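You operate a simulated robot arm through the tools that you are given. There is no shell and no other tool.

The job below is to be done with a simulated robot arm. You get a single attempt, and the scene is never put back.

## Task
Last the red shoe on the post at its own size and the normal time.
Fine: set both before the stroke; the size is printed on the shoe. Post in, green lever to HOLD, press GO for one stroke, lever back to FREE.

It is judged by the outcome, as a careful person would: the job done as asked, and still so three seconds after it is handed in. It fails if anything else is knocked over, pushed out of place, dropped, spilled or broken.

## Robot
A 7-joint arm with a fingered hand, fixed in place. Base frame: the origin is at the foot of the arm, x ahead of it, y to its left, z up. Readings come in m, rad, newtons and seconds.
Its first joint turns from -2.897 to 2.897 rad. Payload 3.7 kg.
Tool frame: the origin (TCP) lies between the finger pads and is the grasp point; the fingertips stand 0.025 m ahead of it; z points along the fingers, y is the line along which they close. The gripper opens to 0.088 m. The gripper's body begins 0.029 m behind the TCP. The gripper is a hand of 5 fingers: y runs from the thumb to the fingers, the wrist lies at [-0.013, -0.106, -0.174] in the tool frame, and closing takes about 1.5 s.
Orientation is told as [roll, pitch, yaw] about the base's x, y, z axes, in that order, counted from this pose: with the fingers straight down and the wrist toward the robot, the tool's x, y and z point along [0, 1, 0], [1, 0, 0] and [0, 0, -1] of the base frame.

## Interface
- The arm moves only by the tool arm_command. Its argument "plan" is text: rows parted by semicolons, each of 6 numbers parted by spaces: the shift along the tool's x, y, z in m, then the turn, a rotation vector about the tool's x, y, z in rad. In form: tx ty tz ax ay az; .... A call has 1 to 20 rows; each row shifts and turns the commanded pose from where the row before left it, along the tool's axes as they then stand. "jaw" is the gripper command, from -1 (shut) to 1 (fully open), values between in proportion, set as the call begins (left out, the last holds). Each row takes 0.2 s and may step no farther than 0.05 m and 0.15 rad from the row before; otherwise, or with a gripper value out of range, the whole call is refused. A pose out of reach is approached as far as the arm can. The call stops where the force on the tool passes 50 N (or 10 N more than at its start, if that is more) or the arm is blocked; 0.2 s more then pass. Each finger travels about 0.108 m/s and halts on what it meets, pressing with about 28 N; the grip force reading is that of the motor and also rises with nothing between the fingers. The clock runs only during rows and for 0.2 s after the last one: add rows that do not move to give the fingers time. The reply holds the time, the measured pose of the TCP, the force on the tool along the base axes, the opening and the grip force, in the units named above and with some noise, with the torque about the TCP (base axes, N m) and any sound that the robot's microphone picked up.
- Cameras (640 x 400 px; columns grow to the right, rows downward): "scene" is fixed at [0.0501, -0.4988, 1.6543]; the picture's right is [0.71, -0.71, 0.00], its down [-0.30, -0.30, -0.90] and it looks along [0.64, 0.64, -0.43] (base axes); focal length 344 px, centre (320, 200). "wrist" rides on the gripper at [0.059, -0.079, -0.105] in the tool frame; the picture's right is [-0.73, 0.32, -0.61], its down [-0.62, -0.68, 0.38] and it looks along [-0.29, 0.66, 0.70] (tool axes); focal length 234 px, centre (320, 200). There is no depth. A picture from a camera that has moved, and an enlarged one, comes with that camera's place and axes in the base frame and with its lens.
- capture(camera): a new picture of that camera. The clock stands still meanwhile.
- finger_targets(index, middle, ring, little, thumb_bend, thumb_turn): sets how far each is bent, from 0 (flat) to 100 (curled in); at 30 the hand is open as for a grip, at 70 the pads meet at the TCP. One left out holds its place. A second passes; each finger stops where it meets its share of the squeeze, and holds until it gets a number again. A gripper value or a shape takes the hand back. It gives what a move gives, with no picture; readings hold the bend of each and the force on index, middle, ring, little, thumb and palm. thumb_turn goes from beside the hand (0) to across from the fingers (100), as for a grip.
- hand_shape(shape): the hand has 5 fingers and takes this shape, open, in about a second: jaw (thumb against the fingers, like two jaws); tri (thumb and two fingers); tip (a fingertip pinch); poke (one finger out to press); point (the index stretched); flat (the hand flat); cup (the hand cupped); fist (a fist). The gripper value then closes the fingers along that shape, each until it touches; the sizes above hold for jaw. It gives what a move gives, with no picture.
- close_up(camera, box): a new picture of the part [left, top, right, bottom] of that camera's present view, enlarged. The clock stands still meanwhile.
- finish_job(): hands the job in; it is judged then, once.

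Places have to be worked out from the pictures, the camera data and where the tool is seen. Open the gripper and draw the arm clear of the work before you hand the job in, unless the task says otherwise.

The tools are called by a JSON object that holds its "api" and its "payload". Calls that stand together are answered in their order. arm_command: Moves the arm, as the interface text tells. Its arguments: {"type":"object","properties":{"plan":{"type":"string"},"jaw":{"type":"number"}},"required":["plan"]} The other tools are called the same way: hand_shape (shape) gives the hand a shape; finger_targets (index, middle, ring, little, thumb_bend, thumb_turn) moves the fingers one by one; capture (camera) takes a picture; close_up (camera, box) takes an enlarged picture of a part of a camera's view; finish_job () hands the job in.

At the start:

```text
clock: 0.0
position: [0.4574, 0.1382, 1.4249]
orientation: [0.0, 0.0, 0.0]
wrist_force: [0.8, 0.6, -0.2]
torque: [0.02, 0.01, -0.01]
grip_width: 0.0877
gripper_force: 0.2
shape: jaw
bend: [30.0, 30.0, 30.0, 30.0, 30.0, 98.0]
finger forces: [0.0, 0.0, 0.0, 0.0, 0.0, 0.1]
```

scene: 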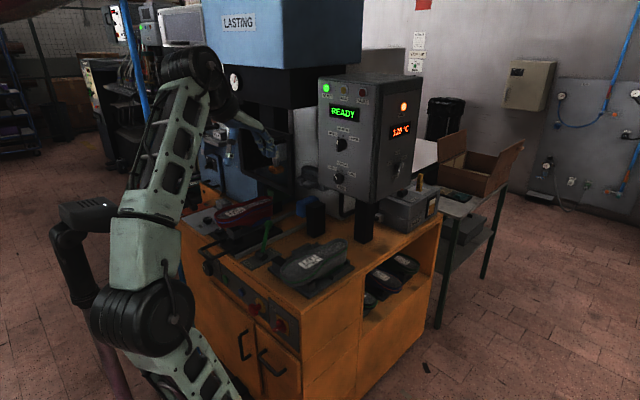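
wrist: 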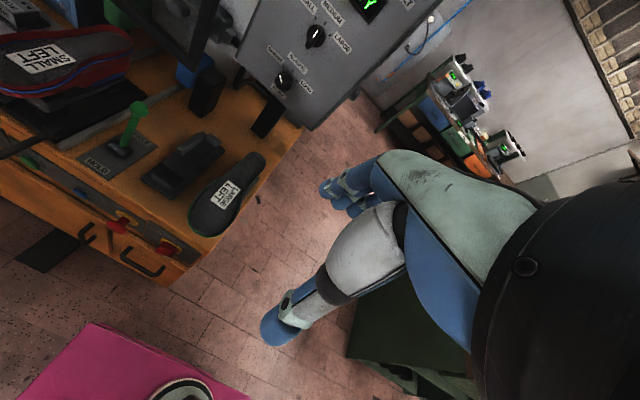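

I see a lasting machine with a red shoe marked "SMALL LEFT", a green lever and two knobs on a control box. First I take enlarged pictures to read everything.

{"api": "close_up", "payload": {"camera": "scene", "box": [300, 60, 440, 220]}}

{"api": "close_up", "payload": {"camera": "scene", "box": [180, 170, 360, 350]}}

{"api": "close_up", "payload": {"camera": "wrist", "box": [0, 0, 320, 280]}}

{"api": "close_up", "payload": {"camera": "wrist", "box": [230, 0, 400, 110]}}

```text
2.50 times, centred on (370, 140) of scene
camera zoom: at [0.0501, -0.4988, 1.6543], right [0.71, -0.71, 0.0], down [-0.3, -0.3, -0.9], along [0.64, 0.64, -0.43], focal length 859 px, centre (195, 350)
```

zoom: 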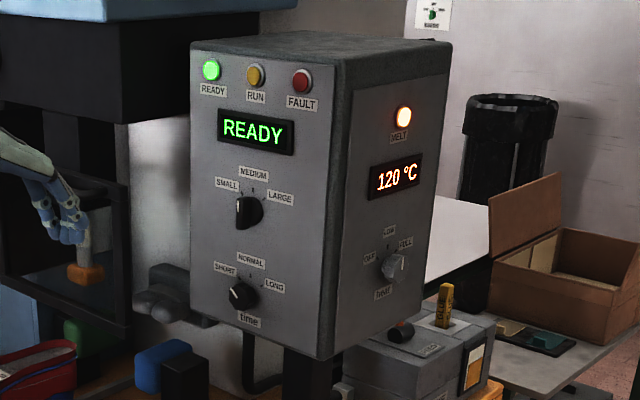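

```text
2.22 times, centred on (270, 260) of scene
camera zoom: at [0.0501, -0.4988, 1.6543], right [0.71, -0.71, 0.0], down [-0.3, -0.3, -0.9], along [0.64, 0.64, -0.43], focal length 764 px, centre (431, 67)
```

zoom: 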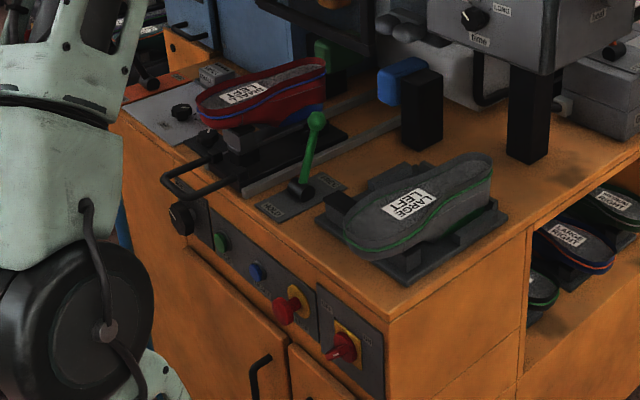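

```text
1.43 times, centred on (160, 140) of wrist
camera zoom: at [0.377, 0.1967, 1.5311], right [0.32, -0.73, 0.61], down [-0.68, -0.62, -0.38], along [0.66, -0.29, -0.7], focal length 334 px, centre (549, 286)
```

zoom: 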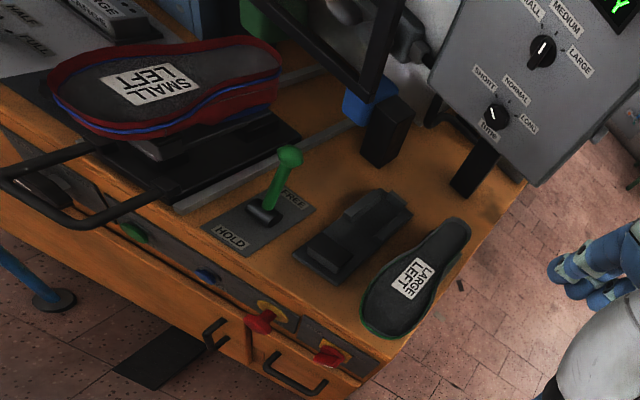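

```text
3.64 times, centred on (315, 55) of wrist
camera zoom: at [0.377, 0.1967, 1.5311], right [0.32, -0.73, 0.61], down [-0.68, -0.62, -0.38], along [0.66, -0.29, -0.7], focal length 852 px, centre (338, 727)
```

zoom: 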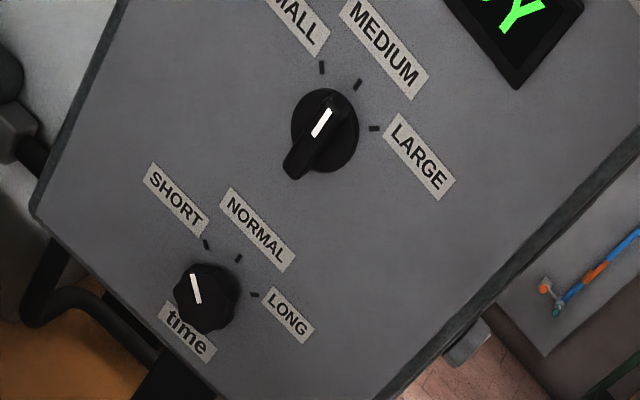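

The red shoe reads SMALL LEFT; the size knob is at MEDIUM and the time knob at SHORT. I place the size knob at about (0.92, 0.27, 1.31), the time knob at (0.92, 0.275, 1.19) and the lever top at (0.745, 0.48, 0.98). I shift the hand left and down, in front of the bench, to read the front panel and the other labels.

{"api": "arm_command", "payload": {"plan": "0.036 -0.006 0.025 0 0 0;0.036 -0.006 0.025 0 0 0;0.036 -0.006 0.025 0 0 0;0.036 -0.006 0.025 0 0 0;0.036 -0.006 0.025 0 0 0;0.036 -0.006 0.025 0 0 0;0.036 -0.006 0.025 0 0 0;0.036 -0.006 0.025 0 0 0;0.036 -0.006 0.025 0 0 0;0.036 -0.006 0.025 0 0 0"}}

{"api": "capture", "payload": {"camera": "wrist"}}

{"api": "capture", "payload": {"camera": "scene"}}

```text
clock: 2.3
position: [0.4473, 0.4507, 1.2238]
orientation: [0.12, 0.107, -0.012]
wrist_force: [0.0, 0.2, 0.5]
torque: [-0.03, -0.01, 0.01]
grip_width: 0.0877
gripper_force: 0.1
shape: jaw
bend: [30.0, 30.0, 30.0, 30.0, 30.0, 98.0]
finger forces: [0.0, 0.1, 0.1, 0.0, 0.0, 0.1]
stopped in row 10: the arm was blocked; the commanded pose is now the measured one
```

```text
taken
camera wrist: at [0.381, 0.4955, 1.3448], right [0.37, -0.8, 0.48], down [-0.73, -0.56, -0.38], along [0.57, -0.21, -0.79], focal length 234 px, centre (320, 200)
```

wrist: 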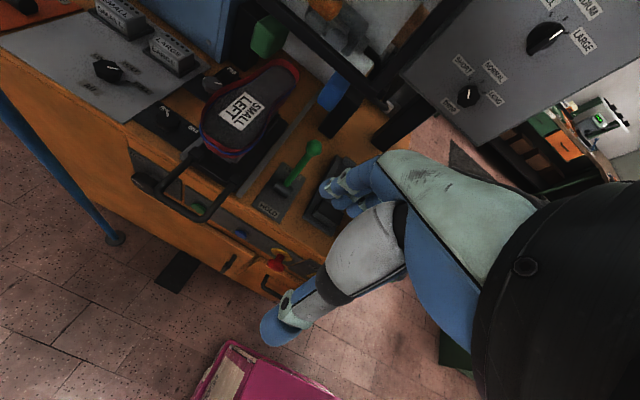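

```text
taken
```

scene: 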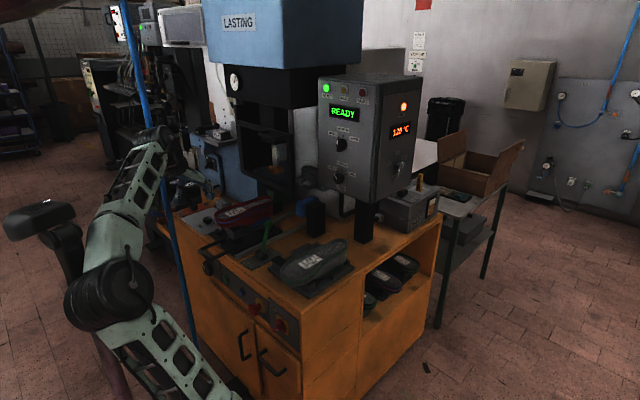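

The arm folded up to its limit near (0.447, 0.451, 1.224), so it cannot come closer to its base. I read the labels from here.

{"api": "close_up", "payload": {"camera": "wrist", "box": [60, 100, 320, 300]}}

{"api": "close_up", "payload": {"camera": "wrist", "box": [0, 0, 240, 160]}}

{"api": "close_up", "payload": {"camera": "scene", "box": [190, 240, 310, 350]}}

{"api": "close_up", "payload": {"camera": "wrist", "box": [420, 0, 640, 140]}}

```text
2.00 times, centred on (190, 200) of wrist
camera zoom: at [0.381, 0.4955, 1.3448], right [0.37, -0.8, 0.48], down [-0.73, -0.56, -0.38], along [0.57, -0.21, -0.79], focal length 468 px, centre (580, 200)
```

zoom: 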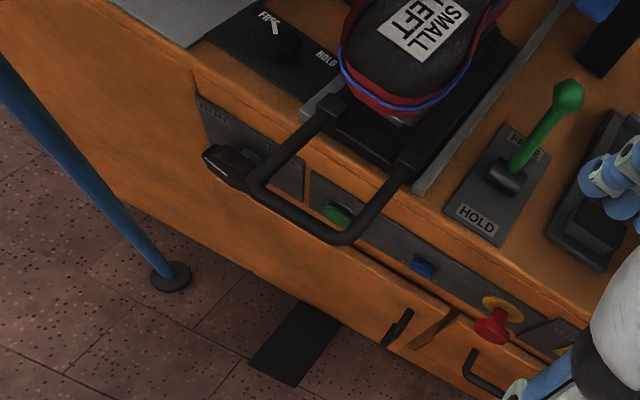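

```text
2.50 times, centred on (120, 80) of wrist
camera zoom: at [0.381, 0.4955, 1.3448], right [0.37, -0.8, 0.48], down [-0.73, -0.56, -0.38], along [0.57, -0.21, -0.79], focal length 585 px, centre (820, 500)
```

zoom: 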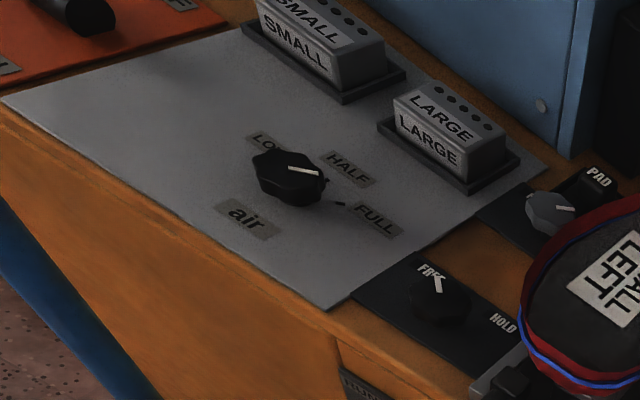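

```text
3.64 times, centred on (250, 295) of scene
camera zoom: at [0.0501, -0.4988, 1.6543], right [0.71, -0.71, 0.0], down [-0.3, -0.3, -0.9], along [0.64, 0.64, -0.43], focal length 1250 px, centre (574, -146)
```

zoom: 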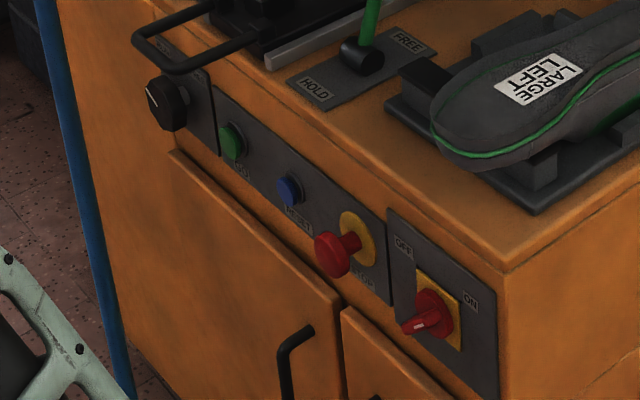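

```text
2.86 times, centred on (530, 70) of wrist
camera zoom: at [0.381, 0.4955, 1.3448], right [0.37, -0.8, 0.48], down [-0.73, -0.56, -0.38], along [0.57, -0.21, -0.79], focal length 669 px, centre (-280, 571)
```

zoom: 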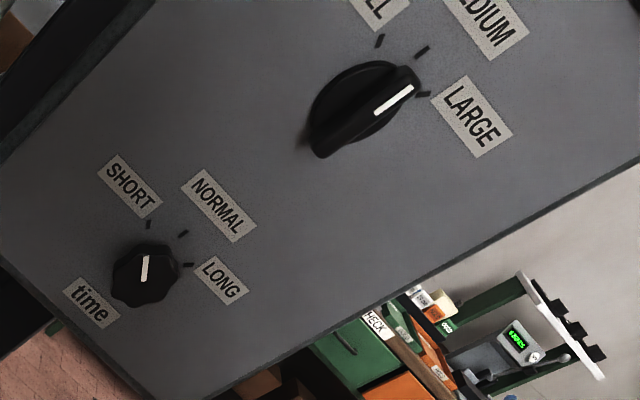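

The labels are now clear: the green button is GO, blue RESET, red STOP, and the lever plate reads HOLD (near side) and FREE (far side). I straighten the hand and carry it to about (0.77, 0.27, 1.28), in front of the control box.

{"api": "arm_command", "payload": {"plan": "0 0 0 -0.053 -0.06 -0.006;0 0 0 -0.053 -0.06 -0.006;-0.0225 0.04 -0.007 0 0 0;-0.0225 0.04 -0.007 0 0 0;-0.0225 0.04 -0.007 0 0 0;-0.0225 0.04 -0.007 0 0 0;-0.0225 0.04 -0.007 0 0 0;-0.0225 0.04 -0.007 0 0 0;-0.0225 0.04 -0.007 0 0 0;-0.0225 0.04 -0.007 0 0 0;0 0 0 0 0 0"}}

```text
clock: 4.7
position: [0.7597, 0.279, 1.2799]
orientation: [-0.01, -0.007, 0.007]
wrist_force: [0.4, 0.0, 0.5]
torque: [0.01, -0.02, -0.01]
grip_width: 0.0878
gripper_force: 0.0
shape: jaw
bend: [30.0, 30.0, 30.0, 30.0, 30.0, 98.0]
finger forces: [0.0, 0.0, 0.1, 0.0, 0.0, 0.0]
```

The hand is straight and in place. Now I pitch it so the fingers point ahead (+x) toward the panel.

{"api": "arm_command", "payload": {"plan": "0 0 0 -0.1422 0 0;0 0 0 -0.1422 0 0;0 0 0 -0.1422 0 0;0 0 0 -0.1422 0 0;0 0 0 -0.1422 0 0;0 0 0 -0.1422 0 0;0 0 0 -0.1422 0 0;0 0 0 -0.1422 0 0;0 0 0 -0.1422 0 0;0 0 0 -0.1422 0 0;0 0 0 -0.1422 0 0;0 0 0 0 0 0"}}

{"api": "capture", "payload": {"camera": "scene"}}

{"api": "capture", "payload": {"camera": "wrist"}}

```text
clock: 6.9
position: [0.7875, 0.2158, 1.2938]
orientation: [0.49, -1.315, -0.48]
wrist_force: [-0.5, -0.1, -0.1]
torque: [-0.01, 0.03, -0.01]
grip_width: 0.088
gripper_force: 0.0
shape: jaw
bend: [30.0, 30.0, 30.0, 30.0, 30.0, 98.0]
finger forces: [0.0, 0.0, 0.1, 0.0, 0.0, 0.0]
stopped in row 10: the arm was blocked; the commanded pose is now the measured one
```

```text
taken
```

scene: 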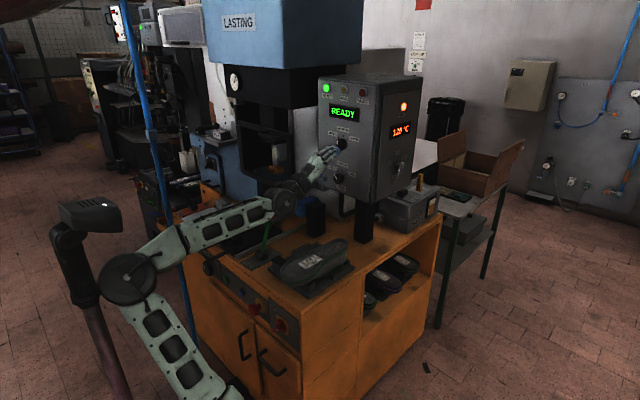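

```text
taken
camera wrist: at [0.6658, 0.2794, 1.2494], right [-0.52, -0.77, 0.36], down [0.22, -0.53, -0.82], along [0.82, -0.35, 0.44], focal length 234 px, centre (320, 200)
```

wrist: 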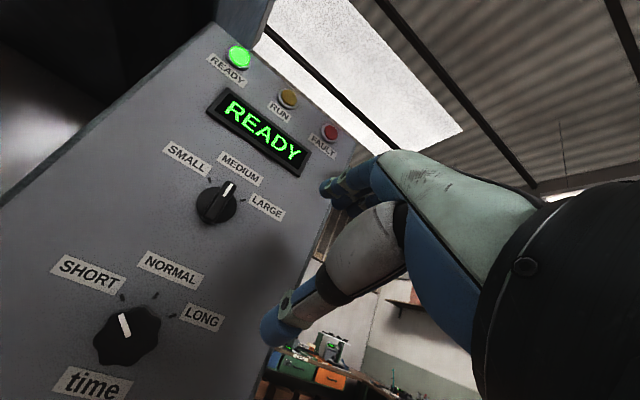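

Pointing ahead with the wrist below runs into a wrist limit, though the view shows clearly MEDIUM and SHORT set now. I roll the hand about its own axis so the wrist comes to the left, which should ease the wrist and gives the right closing line for the bar knob.

{"api": "arm_command", "payload": {"plan": "0 0 0 0 0 0.14;0 0 0 0 0 0.14;0 0 0 0 0 0.14;0 0 0 0 0 0.14;0 0 0 0 0 0.14;0 0 0 0 0 0.14;0 0 0 0 0 0.14;0 0 0 0 0 0.14;0 0 0 0 0 0.14;0 0 0 0 0 0.14;0 0 0 0 0 0.14;0 0 0 0 0 0"}}

{"api": "capture", "payload": {"camera": "scene"}}

{"api": "capture", "payload": {"camera": "wrist"}}

```text
clock: 9.5
position: [0.7865, 0.2158, 1.2938]
orientation: [1.343, 0.09, -1.567]
wrist_force: [-0.2, 0.2, 0.2]
torque: [-0.01, 0.0, -0.05]
grip_width: 0.0878
gripper_force: 0.1
shape: jaw
bend: [30.0, 30.0, 30.0, 30.0, 30.0, 98.0]
finger forces: [0.0, 0.0, 0.0, 0.0, 0.1, 0.0]
```

```text
taken
```

scene: 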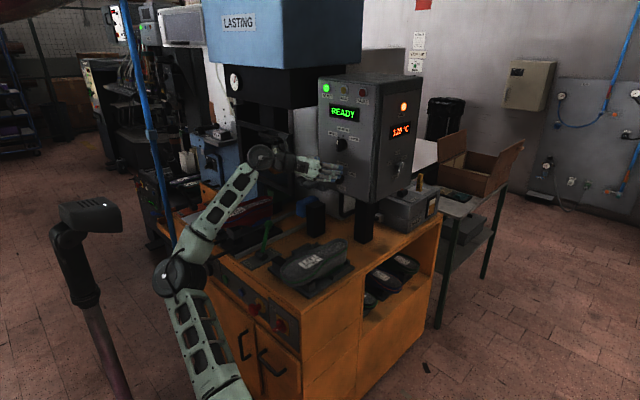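

```text
taken
camera wrist: at [0.6958, 0.2857, 1.3822], right [-0.75, -0.27, -0.6], down [0.23, 0.74, -0.63], along [0.61, -0.61, -0.5], focal length 234 px, centre (320, 200)
```

wrist: 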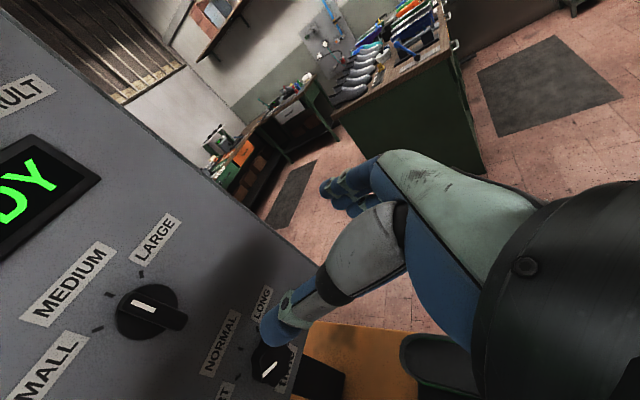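

This pose is reachable, with the wrist left of and level with the hand. I level it (fingers along +x, closing line along y) and try the "tri" shape to see it from the wrist camera.

{"api": "arm_command", "payload": {"plan": "0 0 0 -0.012 0.113 -0.045;0 0 0 -0.012 0.113 -0.045;0 0 0 0 0 0"}}

{"api": "hand_shape", "payload": {"shape": "tri"}}

{"api": "capture", "payload": {"camera": "wrist"}}

{"api": "close_up", "payload": {"camera": "scene", "box": [240, 110, 400, 210]}}

```text
clock: 10.3
position: [0.7866, 0.2148, 1.2932]
orientation: [1.57, -0.004, -1.581]
wrist_force: [-0.2, -0.5, 0.7]
torque: [-0.01, 0.0, 0.0]
grip_width: 0.088
gripper_force: 0.1
shape: jaw
bend: [30.0, 30.0, 30.0, 30.0, 30.0, 98.0]
finger forces: [0.0, 0.1, 0.0, 0.0, 0.0, 0.0]
```

```text
clock: 11.2
position: [0.7872, 0.2161, 1.2929]
orientation: [1.569, -0.005, -1.58]
wrist_force: [0.4, -0.8, 0.6]
torque: [0.02, 0.01, -0.01]
grip_width: 0.0881
gripper_force: 0.0
shape: tri
bend: [30.0, 30.0, 99.0, 99.0, 30.0, 98.0]
finger forces: [0.0, 0.0, 0.0, 0.0, 0.0, 0.0]
```

```text
taken
camera wrist: at [0.6813, 0.2951, 1.3537], right [-0.61, -0.32, -0.72], down [0.39, 0.68, -0.63], along [0.69, -0.67, -0.29], focal length 234 px, centre (320, 200)
```

wrist: 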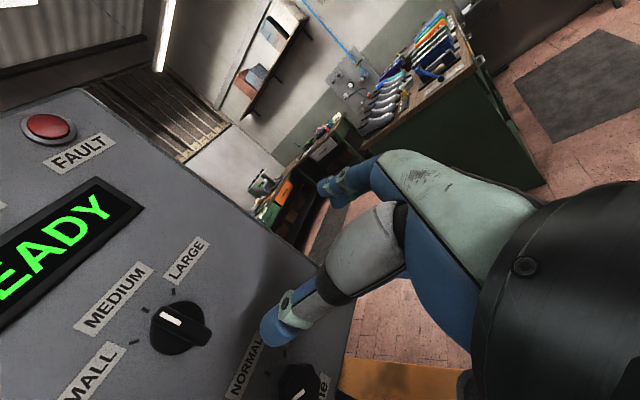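

```text
4.00 times, centred on (320, 160) of scene
camera zoom: at [0.0501, -0.4988, 1.6543], right [0.71, -0.71, 0.0], down [-0.3, -0.3, -0.9], along [0.64, 0.64, -0.43], focal length 1375 px, centre (320, 360)
```

zoom: 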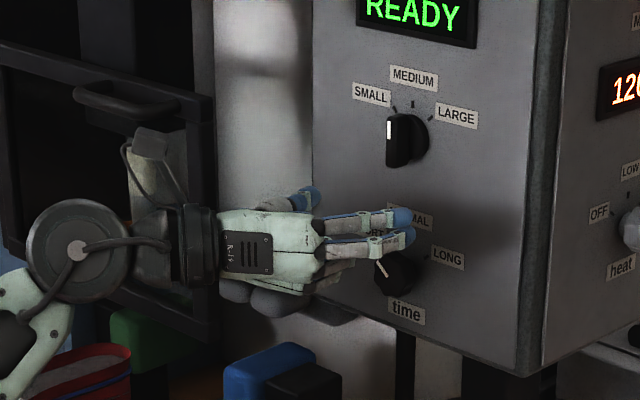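

In the tri shape the index and middle tips straddle the tool point, with the thumb opposite. I line the hand up with the size knob axis (y 0.274, z 1.311) and go ahead to x≈0.877 for a check.

{"api": "arm_command", "payload": {"plan": "0.009 -0.029 0 0 0 0;0.009 -0.029 0 0 0.005 0;0 0 0.03 0 0.005 0;0 0 0.03 0 0 0;0 0 0.03 0 0 0;0 0 0 0 0 0"}}

{"api": "close_up", "payload": {"camera": "wrist", "box": [100, 100, 420, 400]}}

{"api": "close_up", "payload": {"camera": "scene", "box": [280, 90, 400, 190]}}

```text
clock: 12.6
position: [0.8802, 0.2701, 1.3119]
orientation: [1.58, -0.002, -1.581]
wrist_force: [-0.4, -0.2, 0.1]
torque: [-0.01, 0.0, -0.04]
grip_width: 0.0879
gripper_force: 0.1
shape: tri
bend: [30.0, 30.0, 99.0, 99.0, 30.0, 98.0]
finger forces: [0.0, 0.1, 0.0, 0.1, 0.0, 0.0]
```

```text
1.33 times, centred on (260, 250) of wrist
camera zoom: at [0.7738, 0.3501, 1.37], right [-0.6, -0.32, -0.73], down [0.4, 0.68, -0.62], along [0.69, -0.66, -0.28], focal length 312 px, centre (400, 133)
```

zoom: 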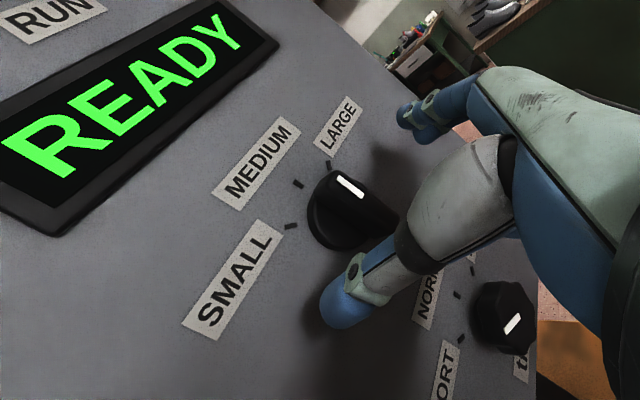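

```text
4.00 times, centred on (340, 140) of scene
camera zoom: at [0.0501, -0.4988, 1.6543], right [0.71, -0.71, 0.0], down [-0.3, -0.3, -0.9], along [0.64, 0.64, -0.43], focal length 1375 px, centre (240, 440)
```

zoom: 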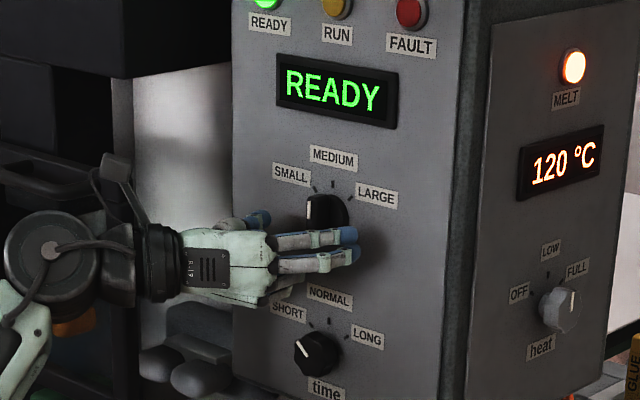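

The alignment looks right: fingers right of the knob, thumb left of it, at knob height. I go ahead to x≈0.908 and look again before closing.

{"api": "arm_command", "payload": {"plan": "0 -0.004 0.014 0 0 -0.01;0 0 0.014 0 0 0;0 0 0 0 0 0"}}

{"api": "close_up", "payload": {"camera": "wrist", "box": [100, 100, 420, 400]}}

{"api": "close_up", "payload": {"camera": "scene", "box": [300, 110, 380, 170]}}

```text
clock: 13.4
position: [0.9063, 0.276, 1.3103]
orientation: [1.578, -0.012, -1.582]
wrist_force: [-0.7, 0.2, -0.6]
torque: [0.02, 0.01, -0.06]
grip_width: 0.088
gripper_force: 0.0
shape: tri
bend: [30.0, 30.0, 99.0, 99.0, 30.0, 98.0]
finger forces: [0.1, 0.0, 0.0, 0.1, 0.0, 0.0]
```

```text
1.33 times, centred on (260, 250) of wrist
camera zoom: at [0.8008, 0.3563, 1.3694], right [-0.6, -0.33, -0.73], down [0.4, 0.67, -0.63], along [0.69, -0.67, -0.28], focal length 312 px, centre (400, 133)
```

zoom: 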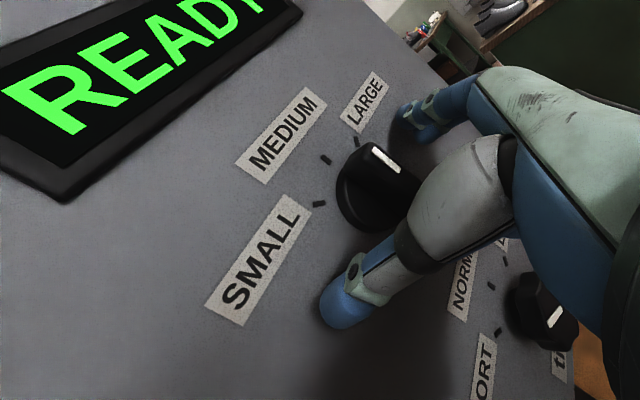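

```text
6.67 times, centred on (340, 140) of scene
camera zoom: at [0.0501, -0.4988, 1.6543], right [0.71, -0.71, 0.0], down [-0.3, -0.3, -0.9], along [0.64, 0.64, -0.43], focal length 2291 px, centre (187, 600)
```

zoom: 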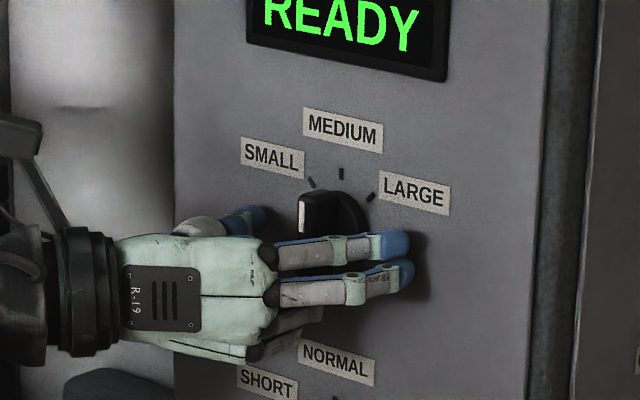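

The fingers and thumb bracket the bar without contact. I close the hand on it.

{"api": "arm_command", "payload": {"plan": "0 0 0 0 0 0;0 0 0 0 0 0;0 0 0 0 0 0;0 0 0 0 0 0;0 0 0 0 0 0;0 0 0 0 0 0;0 0 0 0 0 0", "jaw": -1}}

{"api": "close_up", "payload": {"camera": "wrist", "box": [100, 100, 420, 400]}}

{"api": "close_up", "payload": {"camera": "scene", "box": [300, 110, 380, 170]}}

```text
clock: 15.0
position: [0.9062, 0.2759, 1.3113]
orientation: [1.58, -0.011, -1.581]
wrist_force: [2.2, -1.1, 1.4]
torque: [-0.04, -0.03, -0.03]
grip_width: 0.0076
gripper_force: 28.2
shape: tri
bend: [72.0, 64.0, 100.0, 100.0, 73.0, 100.0]
finger forces: [12.9, 12.1, 0.0, 0.1, 24.8, 0.0]
```

```text
1.33 times, centred on (260, 250) of wrist
camera zoom: at [0.8008, 0.3561, 1.3694], right [-0.6, -0.33, -0.73], down [0.4, 0.67, -0.63], along [0.69, -0.67, -0.28], focal length 312 px, centre (400, 133)
```

zoom: 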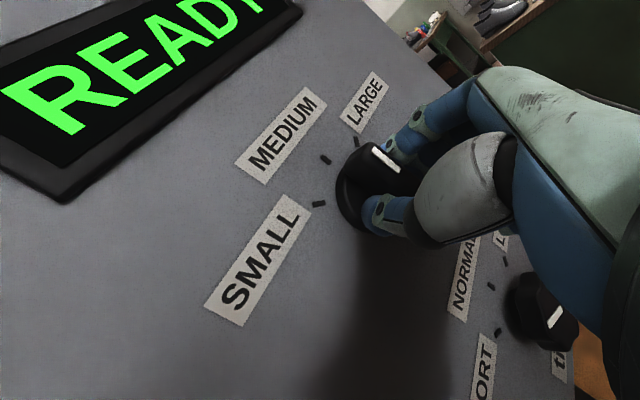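

```text
6.67 times, centred on (340, 140) of scene
camera zoom: at [0.0501, -0.4988, 1.6543], right [0.71, -0.71, 0.0], down [-0.3, -0.3, -0.9], along [0.64, 0.64, -0.43], focal length 2291 px, centre (187, 600)
```

zoom: 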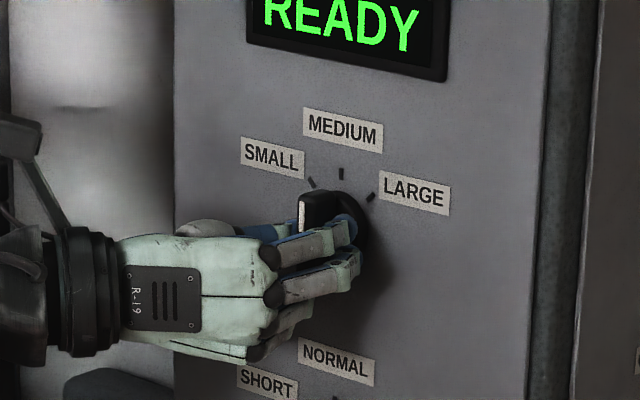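

The bar is gripped by index, middle and thumb. I turn it counter-clockwise (negative about the tool axis) by about 45° toward SMALL.

{"api": "arm_command", "payload": {"plan": "0 0 0 0 0 -0.131;0 0 0 0 0 -0.131;0 0 0 0 0 -0.131;0 0 0 0 0 -0.131;0 0 0 0 0 -0.131;0 0 0 0 0 -0.131;0 0 0 0 0 0"}}

{"api": "close_up", "payload": {"camera": "wrist", "box": [100, 100, 420, 400]}}

{"api": "close_up", "payload": {"camera": "scene", "box": [300, 110, 380, 170]}}

```text
clock: 16.6
position: [0.9053, 0.2736, 1.3124]
orientation: [1.584, -0.802, -1.592]
wrist_force: [3.0, -10.6, -2.7]
torque: [0.05, 0.03, -0.24]
grip_width: 0.0076
gripper_force: 27.9
shape: tri
bend: [72.0, 64.0, 100.0, 100.0, 73.0, 100.0]
finger forces: [16.0, 14.4, 0.0, 0.0, 24.3, 0.0]
```

```text
1.33 times, centred on (260, 250) of wrist
camera zoom: at [0.8016, 0.3718, 1.2967], right [-0.61, -0.74, -0.28], down [0.39, 0.02, -0.92], along [0.69, -0.67, 0.28], focal length 312 px, centre (400, 133)
```

zoom: 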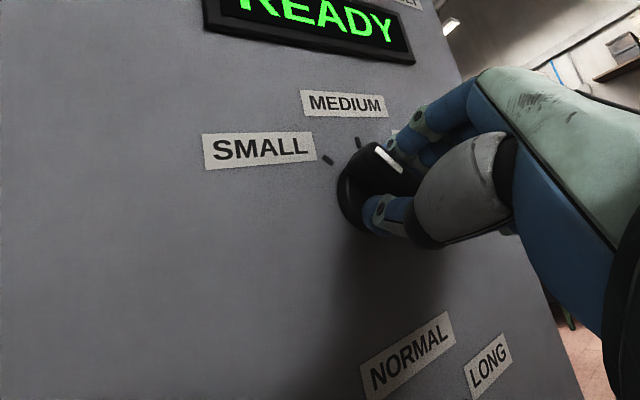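

```text
6.67 times, centred on (340, 140) of scene
camera zoom: at [0.0501, -0.4988, 1.6543], right [0.71, -0.71, 0.0], down [-0.3, -0.3, -0.9], along [0.64, 0.64, -0.43], focal length 2291 px, centre (187, 600)
```

zoom: 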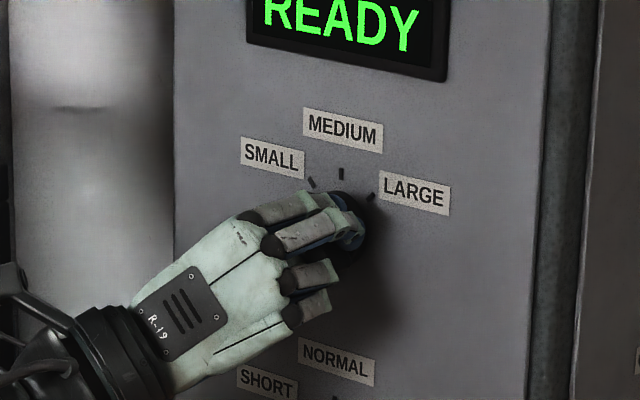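

The bar turned with the hand by about 45° and now points at the SMALL tick. I open the hand and draw straight back to check.

{"api": "arm_command", "payload": {"plan": "0 0 0 0 0 0;0 0 0 0 0 0;0 0 0 0 0 0;0 0 0 0 0 0;0 0 -0.03 0 0 0;0 0 -0.03 0 0 0;0 0 -0.03 0 0 0;0 0 0 0 0 0", "jaw": 1}}

{"api": "capture", "payload": {"camera": "wrist"}}

{"api": "close_up", "payload": {"camera": "scene", "box": [290, 100, 390, 210]}}

```text
clock: 18.4
position: [0.8141, 0.2767, 1.3103]
orientation: [1.582, -0.801, -1.589]
wrist_force: [-0.4, -0.8, -0.5]
torque: [0.01, 0.0, 0.0]
grip_width: 0.0876
gripper_force: 0.1
shape: tri
bend: [30.0, 30.0, 99.0, 99.0, 30.0, 98.0]
finger forces: [0.0, 0.1, 0.1, 0.0, 0.0, 0.0]
```

```text
taken
camera wrist: at [0.7101, 0.375, 1.2955], right [-0.61, -0.74, -0.28], down [0.39, 0.02, -0.92], along [0.69, -0.67, 0.27], focal length 234 px, centre (320, 200)
```

wrist: 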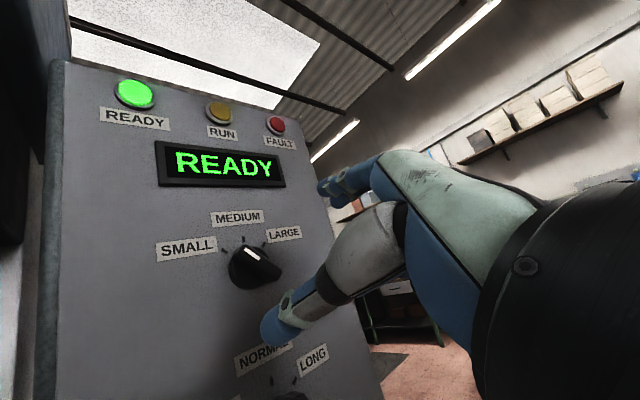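

```text
3.64 times, centred on (340, 155) of scene
camera zoom: at [0.0501, -0.4988, 1.6543], right [0.71, -0.71, 0.0], down [-0.3, -0.3, -0.9], along [0.64, 0.64, -0.43], focal length 1250 px, centre (247, 364)
```

zoom: 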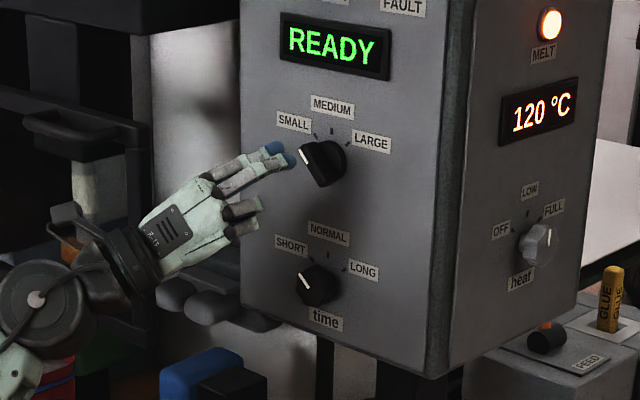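

The size knob now points at SMALL. Next I move down to the time knob axis (y 0.274, z 1.187), staying back from the panel.

{"api": "arm_command", "payload": {"plan": "-0.0295 -0.029 0 0 0 0;-0.0295 -0.029 0 0 0 0;-0.0295 -0.029 0 0 0 0;0 0 0.03 0 0.005 0;0 0 0.03 0 0.005 0;0 0 0 0 0 0"}}

{"api": "capture", "payload": {"camera": "wrist"}}

{"api": "close_up", "payload": {"camera": "scene", "box": [290, 110, 390, 220]}}

```text
clock: 19.8
position: [0.8747, 0.2754, 1.1867]
orientation: [1.593, -0.798, -1.59]
wrist_force: [-0.6, 0.4, -0.3]
torque: [0.01, 0.0, 0.01]
grip_width: 0.0876
gripper_force: 0.1
shape: tri
bend: [30.0, 30.0, 99.0, 99.0, 30.0, 98.0]
finger forces: [0.1, 0.0, 0.0, 0.1, 0.0, 0.1]
```

```text
taken
camera wrist: at [0.7692, 0.3711, 1.1708], right [-0.61, -0.74, -0.28], down [0.4, 0.03, -0.92], along [0.69, -0.67, 0.28], focal length 234 px, centre (320, 200)
```

wrist: 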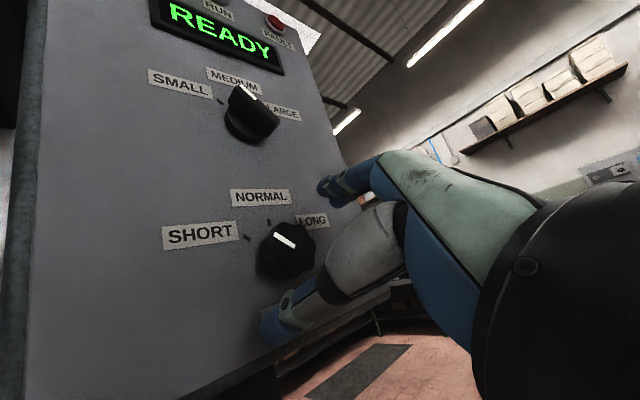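

```text
3.64 times, centred on (340, 165) of scene
camera zoom: at [0.0501, -0.4988, 1.6543], right [0.71, -0.71, 0.0], down [-0.3, -0.3, -0.9], along [0.64, 0.64, -0.43], focal length 1250 px, centre (247, 327)
```

zoom: 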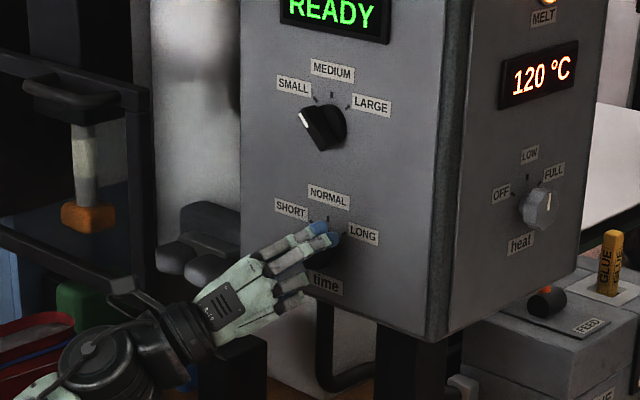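

The hand brackets the time knob. I advance to x≈0.907, then close on it.

{"api": "arm_command", "payload": {"plan": "0 0 0.016 0 0.005 0;0 0 0.016 0 0.005 0;0 0 0 0 0 0"}}

{"api": "arm_command", "payload": {"plan": "0 0 0 0 0 0;0 0 0 0 0 0;0 0 0 0 0 0;0 0 0 0 0 0;0 0 0 0 0 0;0 0 0 0 0 0;0 0 0 0 0 0", "jaw": -1}}

{"api": "close_up", "payload": {"camera": "wrist", "box": [120, 120, 400, 370]}}

{"api": "close_up", "payload": {"camera": "scene", "box": [290, 130, 380, 210]}}

```text
clock: 20.6
position: [0.9091, 0.2748, 1.1869]
orientation: [1.604, -0.799, -1.59]
wrist_force: [-0.3, 0.3, 0.2]
torque: [-0.01, 0.0, -0.05]
grip_width: 0.0877
gripper_force: 0.1
shape: tri
bend: [30.0, 30.0, 99.0, 99.0, 30.0, 98.0]
finger forces: [0.0, 0.0, 0.1, 0.0, 0.0, 0.0]
```

```text
clock: 22.2
position: [0.9096, 0.2741, 1.1867]
orientation: [1.602, -0.8, -1.589]
wrist_force: [16.7, 2.5, 0.7]
torque: [0.04, 0.02, 0.07]
grip_width: 0.0289
gripper_force: 28.0
shape: tri
bend: [74.0, 53.0, 100.0, 100.0, 74.0, 100.0]
finger forces: [13.5, 11.9, 0.0, 0.0, 26.6, 0.1]
```

```text
1.60 times, centred on (260, 245) of wrist
camera zoom: at [0.8038, 0.3712, 1.1701], right [-0.6, -0.75, -0.29], down [0.4, 0.03, -0.91], along [0.69, -0.66, 0.28], focal length 375 px, centre (416, 128)
```

zoom: 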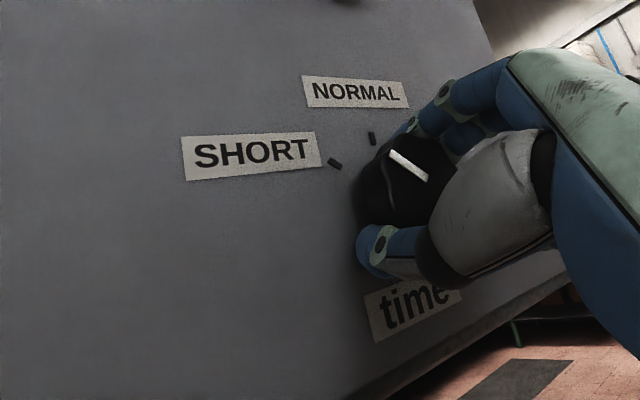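

```text
5.00 times, centred on (335, 170) of scene
camera zoom: at [0.0501, -0.4988, 1.6543], right [0.71, -0.71, 0.0], down [-0.3, -0.3, -0.9], along [0.64, 0.64, -0.43], focal length 1718 px, centre (245, 350)
```

zoom: 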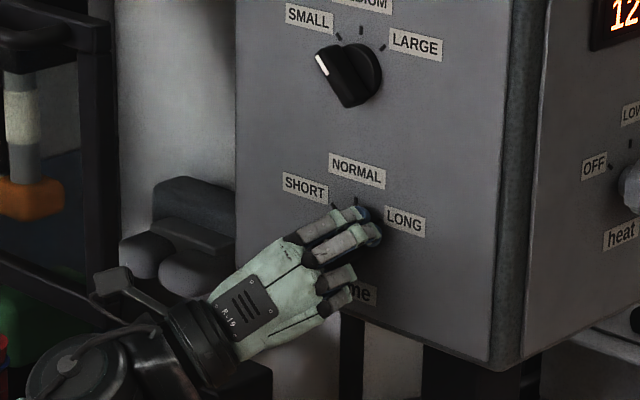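

The knob is held. I turn it clockwise (positive about the tool axis) by about 46° and compare the white mark with the NORMAL tick.

{"api": "arm_command", "payload": {"plan": "0 0 0 0 0 0.134;0 0 0 0 0 0.134;0 0 0 0 0 0.134;0 0 0 0 0 0.134;0 0 0 0 0 0.134;0 0 0 0 0 0.134;0 0 0 0 0 0"}}

{"api": "close_up", "payload": {"camera": "wrist", "box": [120, 120, 400, 370]}}

{"api": "close_up", "payload": {"camera": "scene", "box": [290, 130, 380, 210]}}

```text
clock: 23.8
position: [0.9085, 0.2737, 1.1882]
orientation: [1.594, 0.007, -1.565]
wrist_force: [25.5, 13.0, 1.8]
torque: [-0.02, -0.03, 0.28]
grip_width: 0.0272
gripper_force: 28.5
shape: tri
bend: [74.0, 55.0, 100.0, 100.0, 72.0, 100.0]
finger forces: [12.7, 12.7, 0.0, 0.0, 33.3, 0.0]
```

```text
1.60 times, centred on (260, 245) of wrist
camera zoom: at [0.8015, 0.3512, 1.2465], right [-0.59, -0.32, -0.74], down [0.39, 0.69, -0.61], along [0.71, -0.65, -0.28], focal length 375 px, centre (416, 128)
```

zoom: 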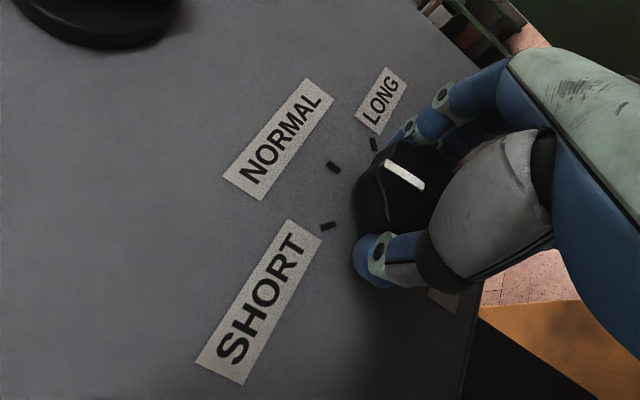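

```text
5.00 times, centred on (335, 170) of scene
camera zoom: at [0.0501, -0.4988, 1.6543], right [0.71, -0.71, 0.0], down [-0.3, -0.3, -0.9], along [0.64, 0.64, -0.43], focal length 1718 px, centre (245, 350)
```

zoom: 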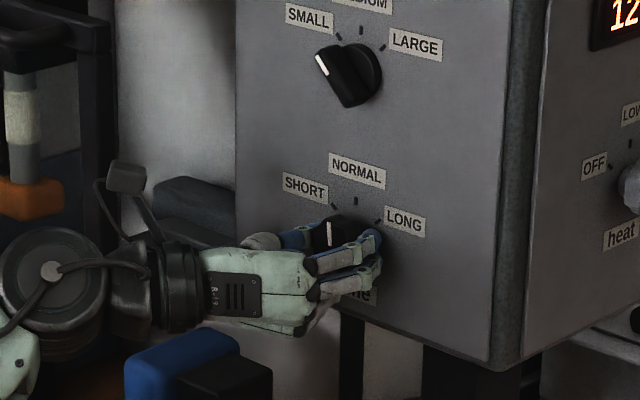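

The white mark now stands upright toward NORMAL. I open, draw back and check both knobs.

{"api": "arm_command", "payload": {"plan": "0 0 0 0 0 0;0 0 0 0 0 0;0 0 0 0 0 0;0 0 0 0 0 0;0 0 -0.03 0 0 0;0 0 -0.03 0 0 0;0 0 -0.03 0 0 0;-0.01 0 -0.03 0 0 0;0 0 0 0 0 0", "jaw": 1}}

{"api": "capture", "payload": {"camera": "wrist"}}

{"api": "close_up", "payload": {"camera": "scene", "box": [300, 100, 390, 200]}}

```text
clock: 25.8
position: [0.7879, 0.2747, 1.1741]
orientation: [1.593, 0.006, -1.566]
wrist_force: [-0.1, 0.7, 0.5]
torque: [0.02, -0.01, -0.01]
grip_width: 0.0877
gripper_force: 0.0
shape: tri
bend: [30.0, 30.0, 99.0, 99.0, 30.0, 98.0]
finger forces: [0.0, 0.0, 0.0, 0.0, 0.0, 0.0]
```

```text
taken
camera wrist: at [0.6799, 0.3518, 1.2325], right [-0.59, -0.32, -0.74], down [0.39, 0.69, -0.61], along [0.71, -0.65, -0.28], focal length 234 px, centre (320, 200)
```

wrist: 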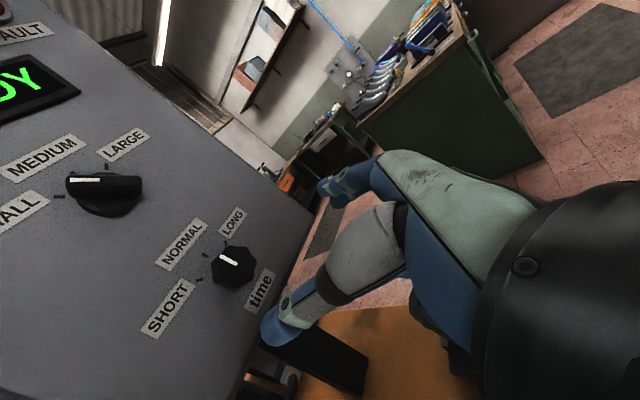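

```text
4.00 times, centred on (345, 150) of scene
camera zoom: at [0.0501, -0.4988, 1.6543], right [0.71, -0.71, 0.0], down [-0.3, -0.3, -0.9], along [0.64, 0.64, -0.43], focal length 1375 px, centre (220, 400)
```

zoom: 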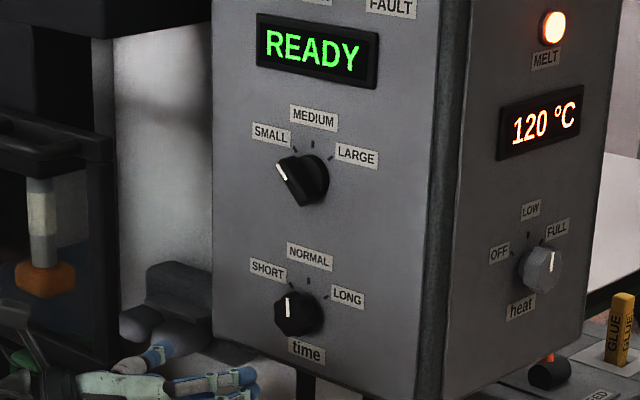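

Both knobs read correctly: from the wrist view the marks work out at about 47° left (SMALL) and about 3° off upright (NORMAL). Next is the carriage: its handle bar lies at about x 0.52, y 0.56–0.65, z 0.89. I back off, raise, and turn the hand to point down and slightly ahead.

{"api": "arm_command", "payload": {"plan": "0.0253 -0.0083 -0.016 0 0 0;0.0253 -0.0083 -0.016 0 0 0;0.0253 -0.0083 -0.016 0 0 0;0 0 0 0.0729 -0.0729 -0.1042;0 0 0 0.0729 -0.0729 -0.1042;0 0 0 0.0729 -0.0729 -0.1042;0 0 0 0.0729 -0.0729 -0.1042;0 0 0 0.0729 -0.0729 -0.1042;0 0 0 0.0729 -0.0729 -0.1042;0 0 0 0.0729 -0.0729 -0.1042;0 0 0 0.0729 -0.0729 -0.1042;0 0 0 0.0729 -0.0729 -0.1042;0 0 0 0.0729 -0.0729 -0.1042;0 0 0 0.0729 -0.0729 -0.1042;0 0 0 0.0729 -0.0729 -0.1042;0 0 0 0.0729 -0.0729 -0.1042;0 0 0 0 0 0"}}

{"api": "capture", "payload": {"camera": "wrist"}}

{"api": "capture", "payload": {"camera": "scene"}}

```text
clock: 28.6
position: [0.7506, 0.3237, 1.2159]
orientation: [0.311, -0.672, -0.464]
wrist_force: [-0.5, 0.4, 0.4]
torque: [0.0, -0.02, -0.02]
grip_width: 0.0877
gripper_force: 0.0
shape: tri
bend: [30.0, 30.0, 99.0, 99.0, 30.0, 98.0]
finger forces: [0.0, 0.0, 0.0, 0.0, 0.1, 0.0]
stopped in row 13: the arm was blocked; the commanded pose is now the measured one
```

```text
taken
camera wrist: at [0.6404, 0.4048, 1.2607], right [-0.36, -0.8, 0.48], down [-0.38, -0.34, -0.86], along [0.85, -0.49, -0.18], focal length 234 px, centre (320, 200)
```

wrist: 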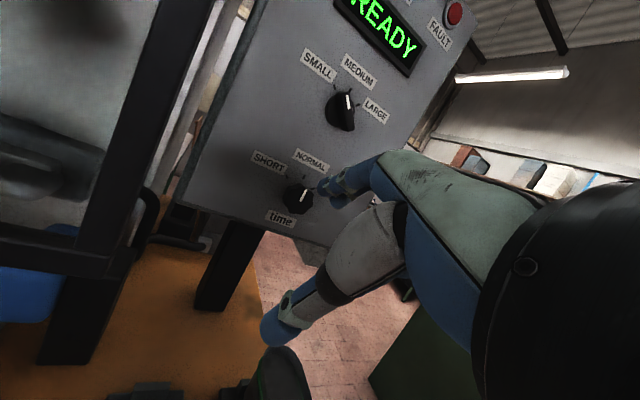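

```text
taken
```

scene: 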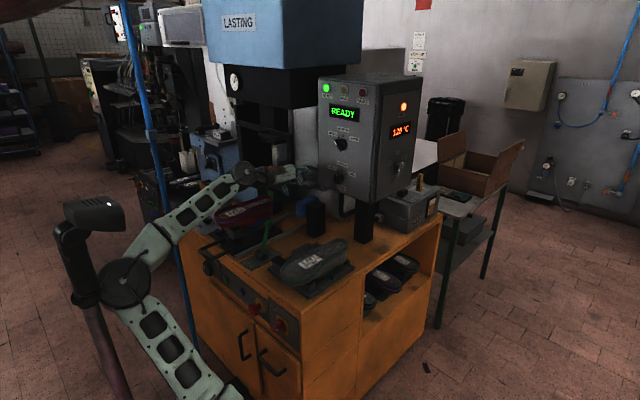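

The arm met a joint limit again, though nothing was touched. I try the remaining turn in a different order: first tip the fingers down about the tool's x axis while rising a little.

{"api": "arm_command", "payload": {"plan": "0 0 -0.03 0 0 0;0 0 -0.02 0.1 0 0;0 0 0 0.12 0 0;0 0 0 0.12 0 0;0 0 0 0.12 0 0;0 0 0 0 0 0"}}

```text
clock: 29.5
position: [0.707, 0.365, 1.221]
orientation: [0.125, -0.539, -0.361]
wrist_force: [0.1, 0.5, -0.1]
torque: [-0.01, -0.03, 0.0]
grip_width: 0.0876
gripper_force: 0.1
shape: tri
bend: [30.0, 30.0, 99.0, 99.0, 30.0, 98.0]
finger forces: [0.0, 0.0, 0.0, 0.0, 0.0, 0.0]
stopped in row 4: the arm was blocked; the commanded pose is now the measured one
```

The limit seems tied to the wrist being near the base. I move back out to about (0.76, 0.28, 1.28), where the earlier pitching worked, before finishing the turn.

{"api": "arm_command", "payload": {"plan": "-0.0197 0.0337 -0.0057 0 0 0;-0.0197 0.0337 -0.0057 0 0 0;-0.0197 0.0337 -0.0057 0 0 0;0 0 0 0.1 0 0;0 0 0 0.1 0 0;0 0 0 0 0 0"}}

{"api": "capture", "payload": {"camera": "scene"}}

```text
clock: 30.9
position: [0.7576, 0.2802, 1.2847]
orientation: [0.118, -0.34, -0.331]
wrist_force: [-0.6, 0.4, 0.6]
torque: [0.01, 0.01, 0.0]
grip_width: 0.088
gripper_force: 0.0
shape: tri
bend: [30.0, 30.0, 99.0, 99.0, 30.0, 98.0]
finger forces: [0.1, 0.1, 0.0, 0.1, 0.1, 0.0]
```

```text
taken
```

scene: 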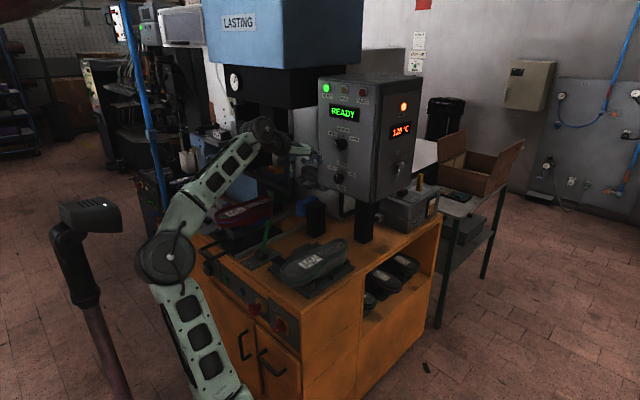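

The pose follows again; the limit shows up when the hand is turned too far clockwise relative to the arm's bearing. I turn the hand counter-clockwise about the vertical to a yaw of about 0.6 rad, which suits the bearing of the handle.

{"api": "arm_command", "payload": {"plan": "0 0 0 0.015 0.045 -0.1264;0 0 0 0.015 0.045 -0.1264;0 0 0 0.015 0.045 -0.1264;0 0 0 0.015 0.045 -0.1264;0 0 0 0.015 0.045 -0.1264;0 0 0 0.015 0.045 -0.1264;0 0 0 0.015 0.045 -0.1264;0 0 0 0 -0.118 0;0 0 0 0 0 0"}}

```text
clock: 32.9
position: [0.7574, 0.2796, 1.2839]
orientation: [-0.001, -0.341, 0.614]
wrist_force: [0.4, 0.6, 0.2]
torque: [0.0, -0.01, 0.02]
grip_width: 0.0879
gripper_force: 0.1
shape: tri
bend: [30.0, 30.0, 99.0, 99.0, 30.0, 98.0]
finger forces: [0.0, 0.1, 0.0, 0.1, 0.1, 0.0]
```

The yaw is now 0.61 and the hand is free. I carry it over to about (0.50, 0.60, 1.15), in front of the bench and above the handle, closing the fingers on the way.

{"api": "arm_command", "payload": {"plan": "0.04096 -0.0069 0.01175 0 0 0;0.04096 -0.0069 0.01175 0 0 0;0.04096 -0.0069 0.01175 0 0 0;0.04096 -0.0069 0.01175 0 0 0;0.04096 -0.0069 0.01175 0 0 0;0.04096 -0.0069 0.01175 0 0 0;0.04096 -0.0069 0.01175 0 0 0;0.04096 -0.0069 0.01175 0 0 0;0.04096 -0.0069 0.01175 0 0 0;0.04096 -0.0069 0.01175 0 0 0;0 0 0 0 0 0", "jaw": -1}}

{"api": "capture", "payload": {"camera": "wrist"}}

{"api": "capture", "payload": {"camera": "scene"}}

```text
clock: 35.0
position: [0.5874, 0.5054, 1.2184]
orientation: [0.196, -0.324, 0.501]
wrist_force: [0.3, 0.2, -0.5]
torque: [0.0, -0.03, 0.01]
grip_width: 0.0
gripper_force: 27.7
shape: tri
bend: [70.0, 70.0, 100.0, 100.0, 37.0, 100.0]
finger forces: [0.0, 0.1, 0.1, 0.1, 0.0, 0.0]
stopped in row 10: the arm was blocked; the commanded pose is now the measured one
```

```text
taken
camera wrist: at [0.4708, 0.4841, 1.3028], right [0.54, -0.65, 0.53], down [-0.17, -0.71, -0.69], along [0.82, 0.28, -0.49], focal length 234 px, centre (320, 200)
```

wrist: 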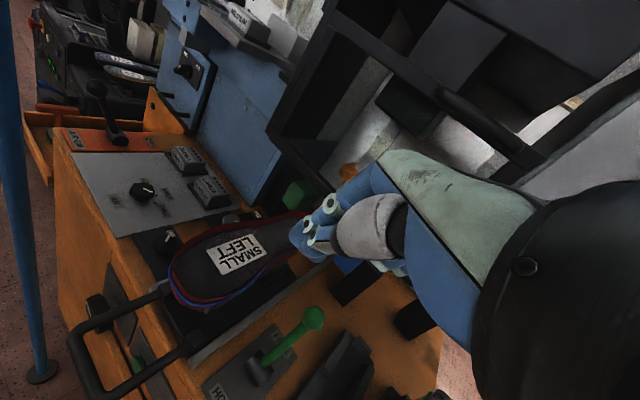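

```text
taken
```

scene: 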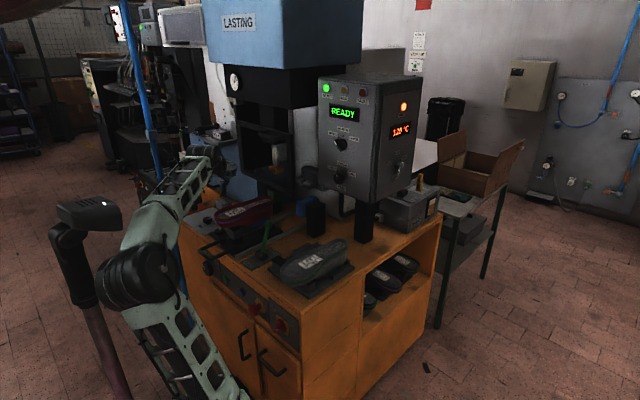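

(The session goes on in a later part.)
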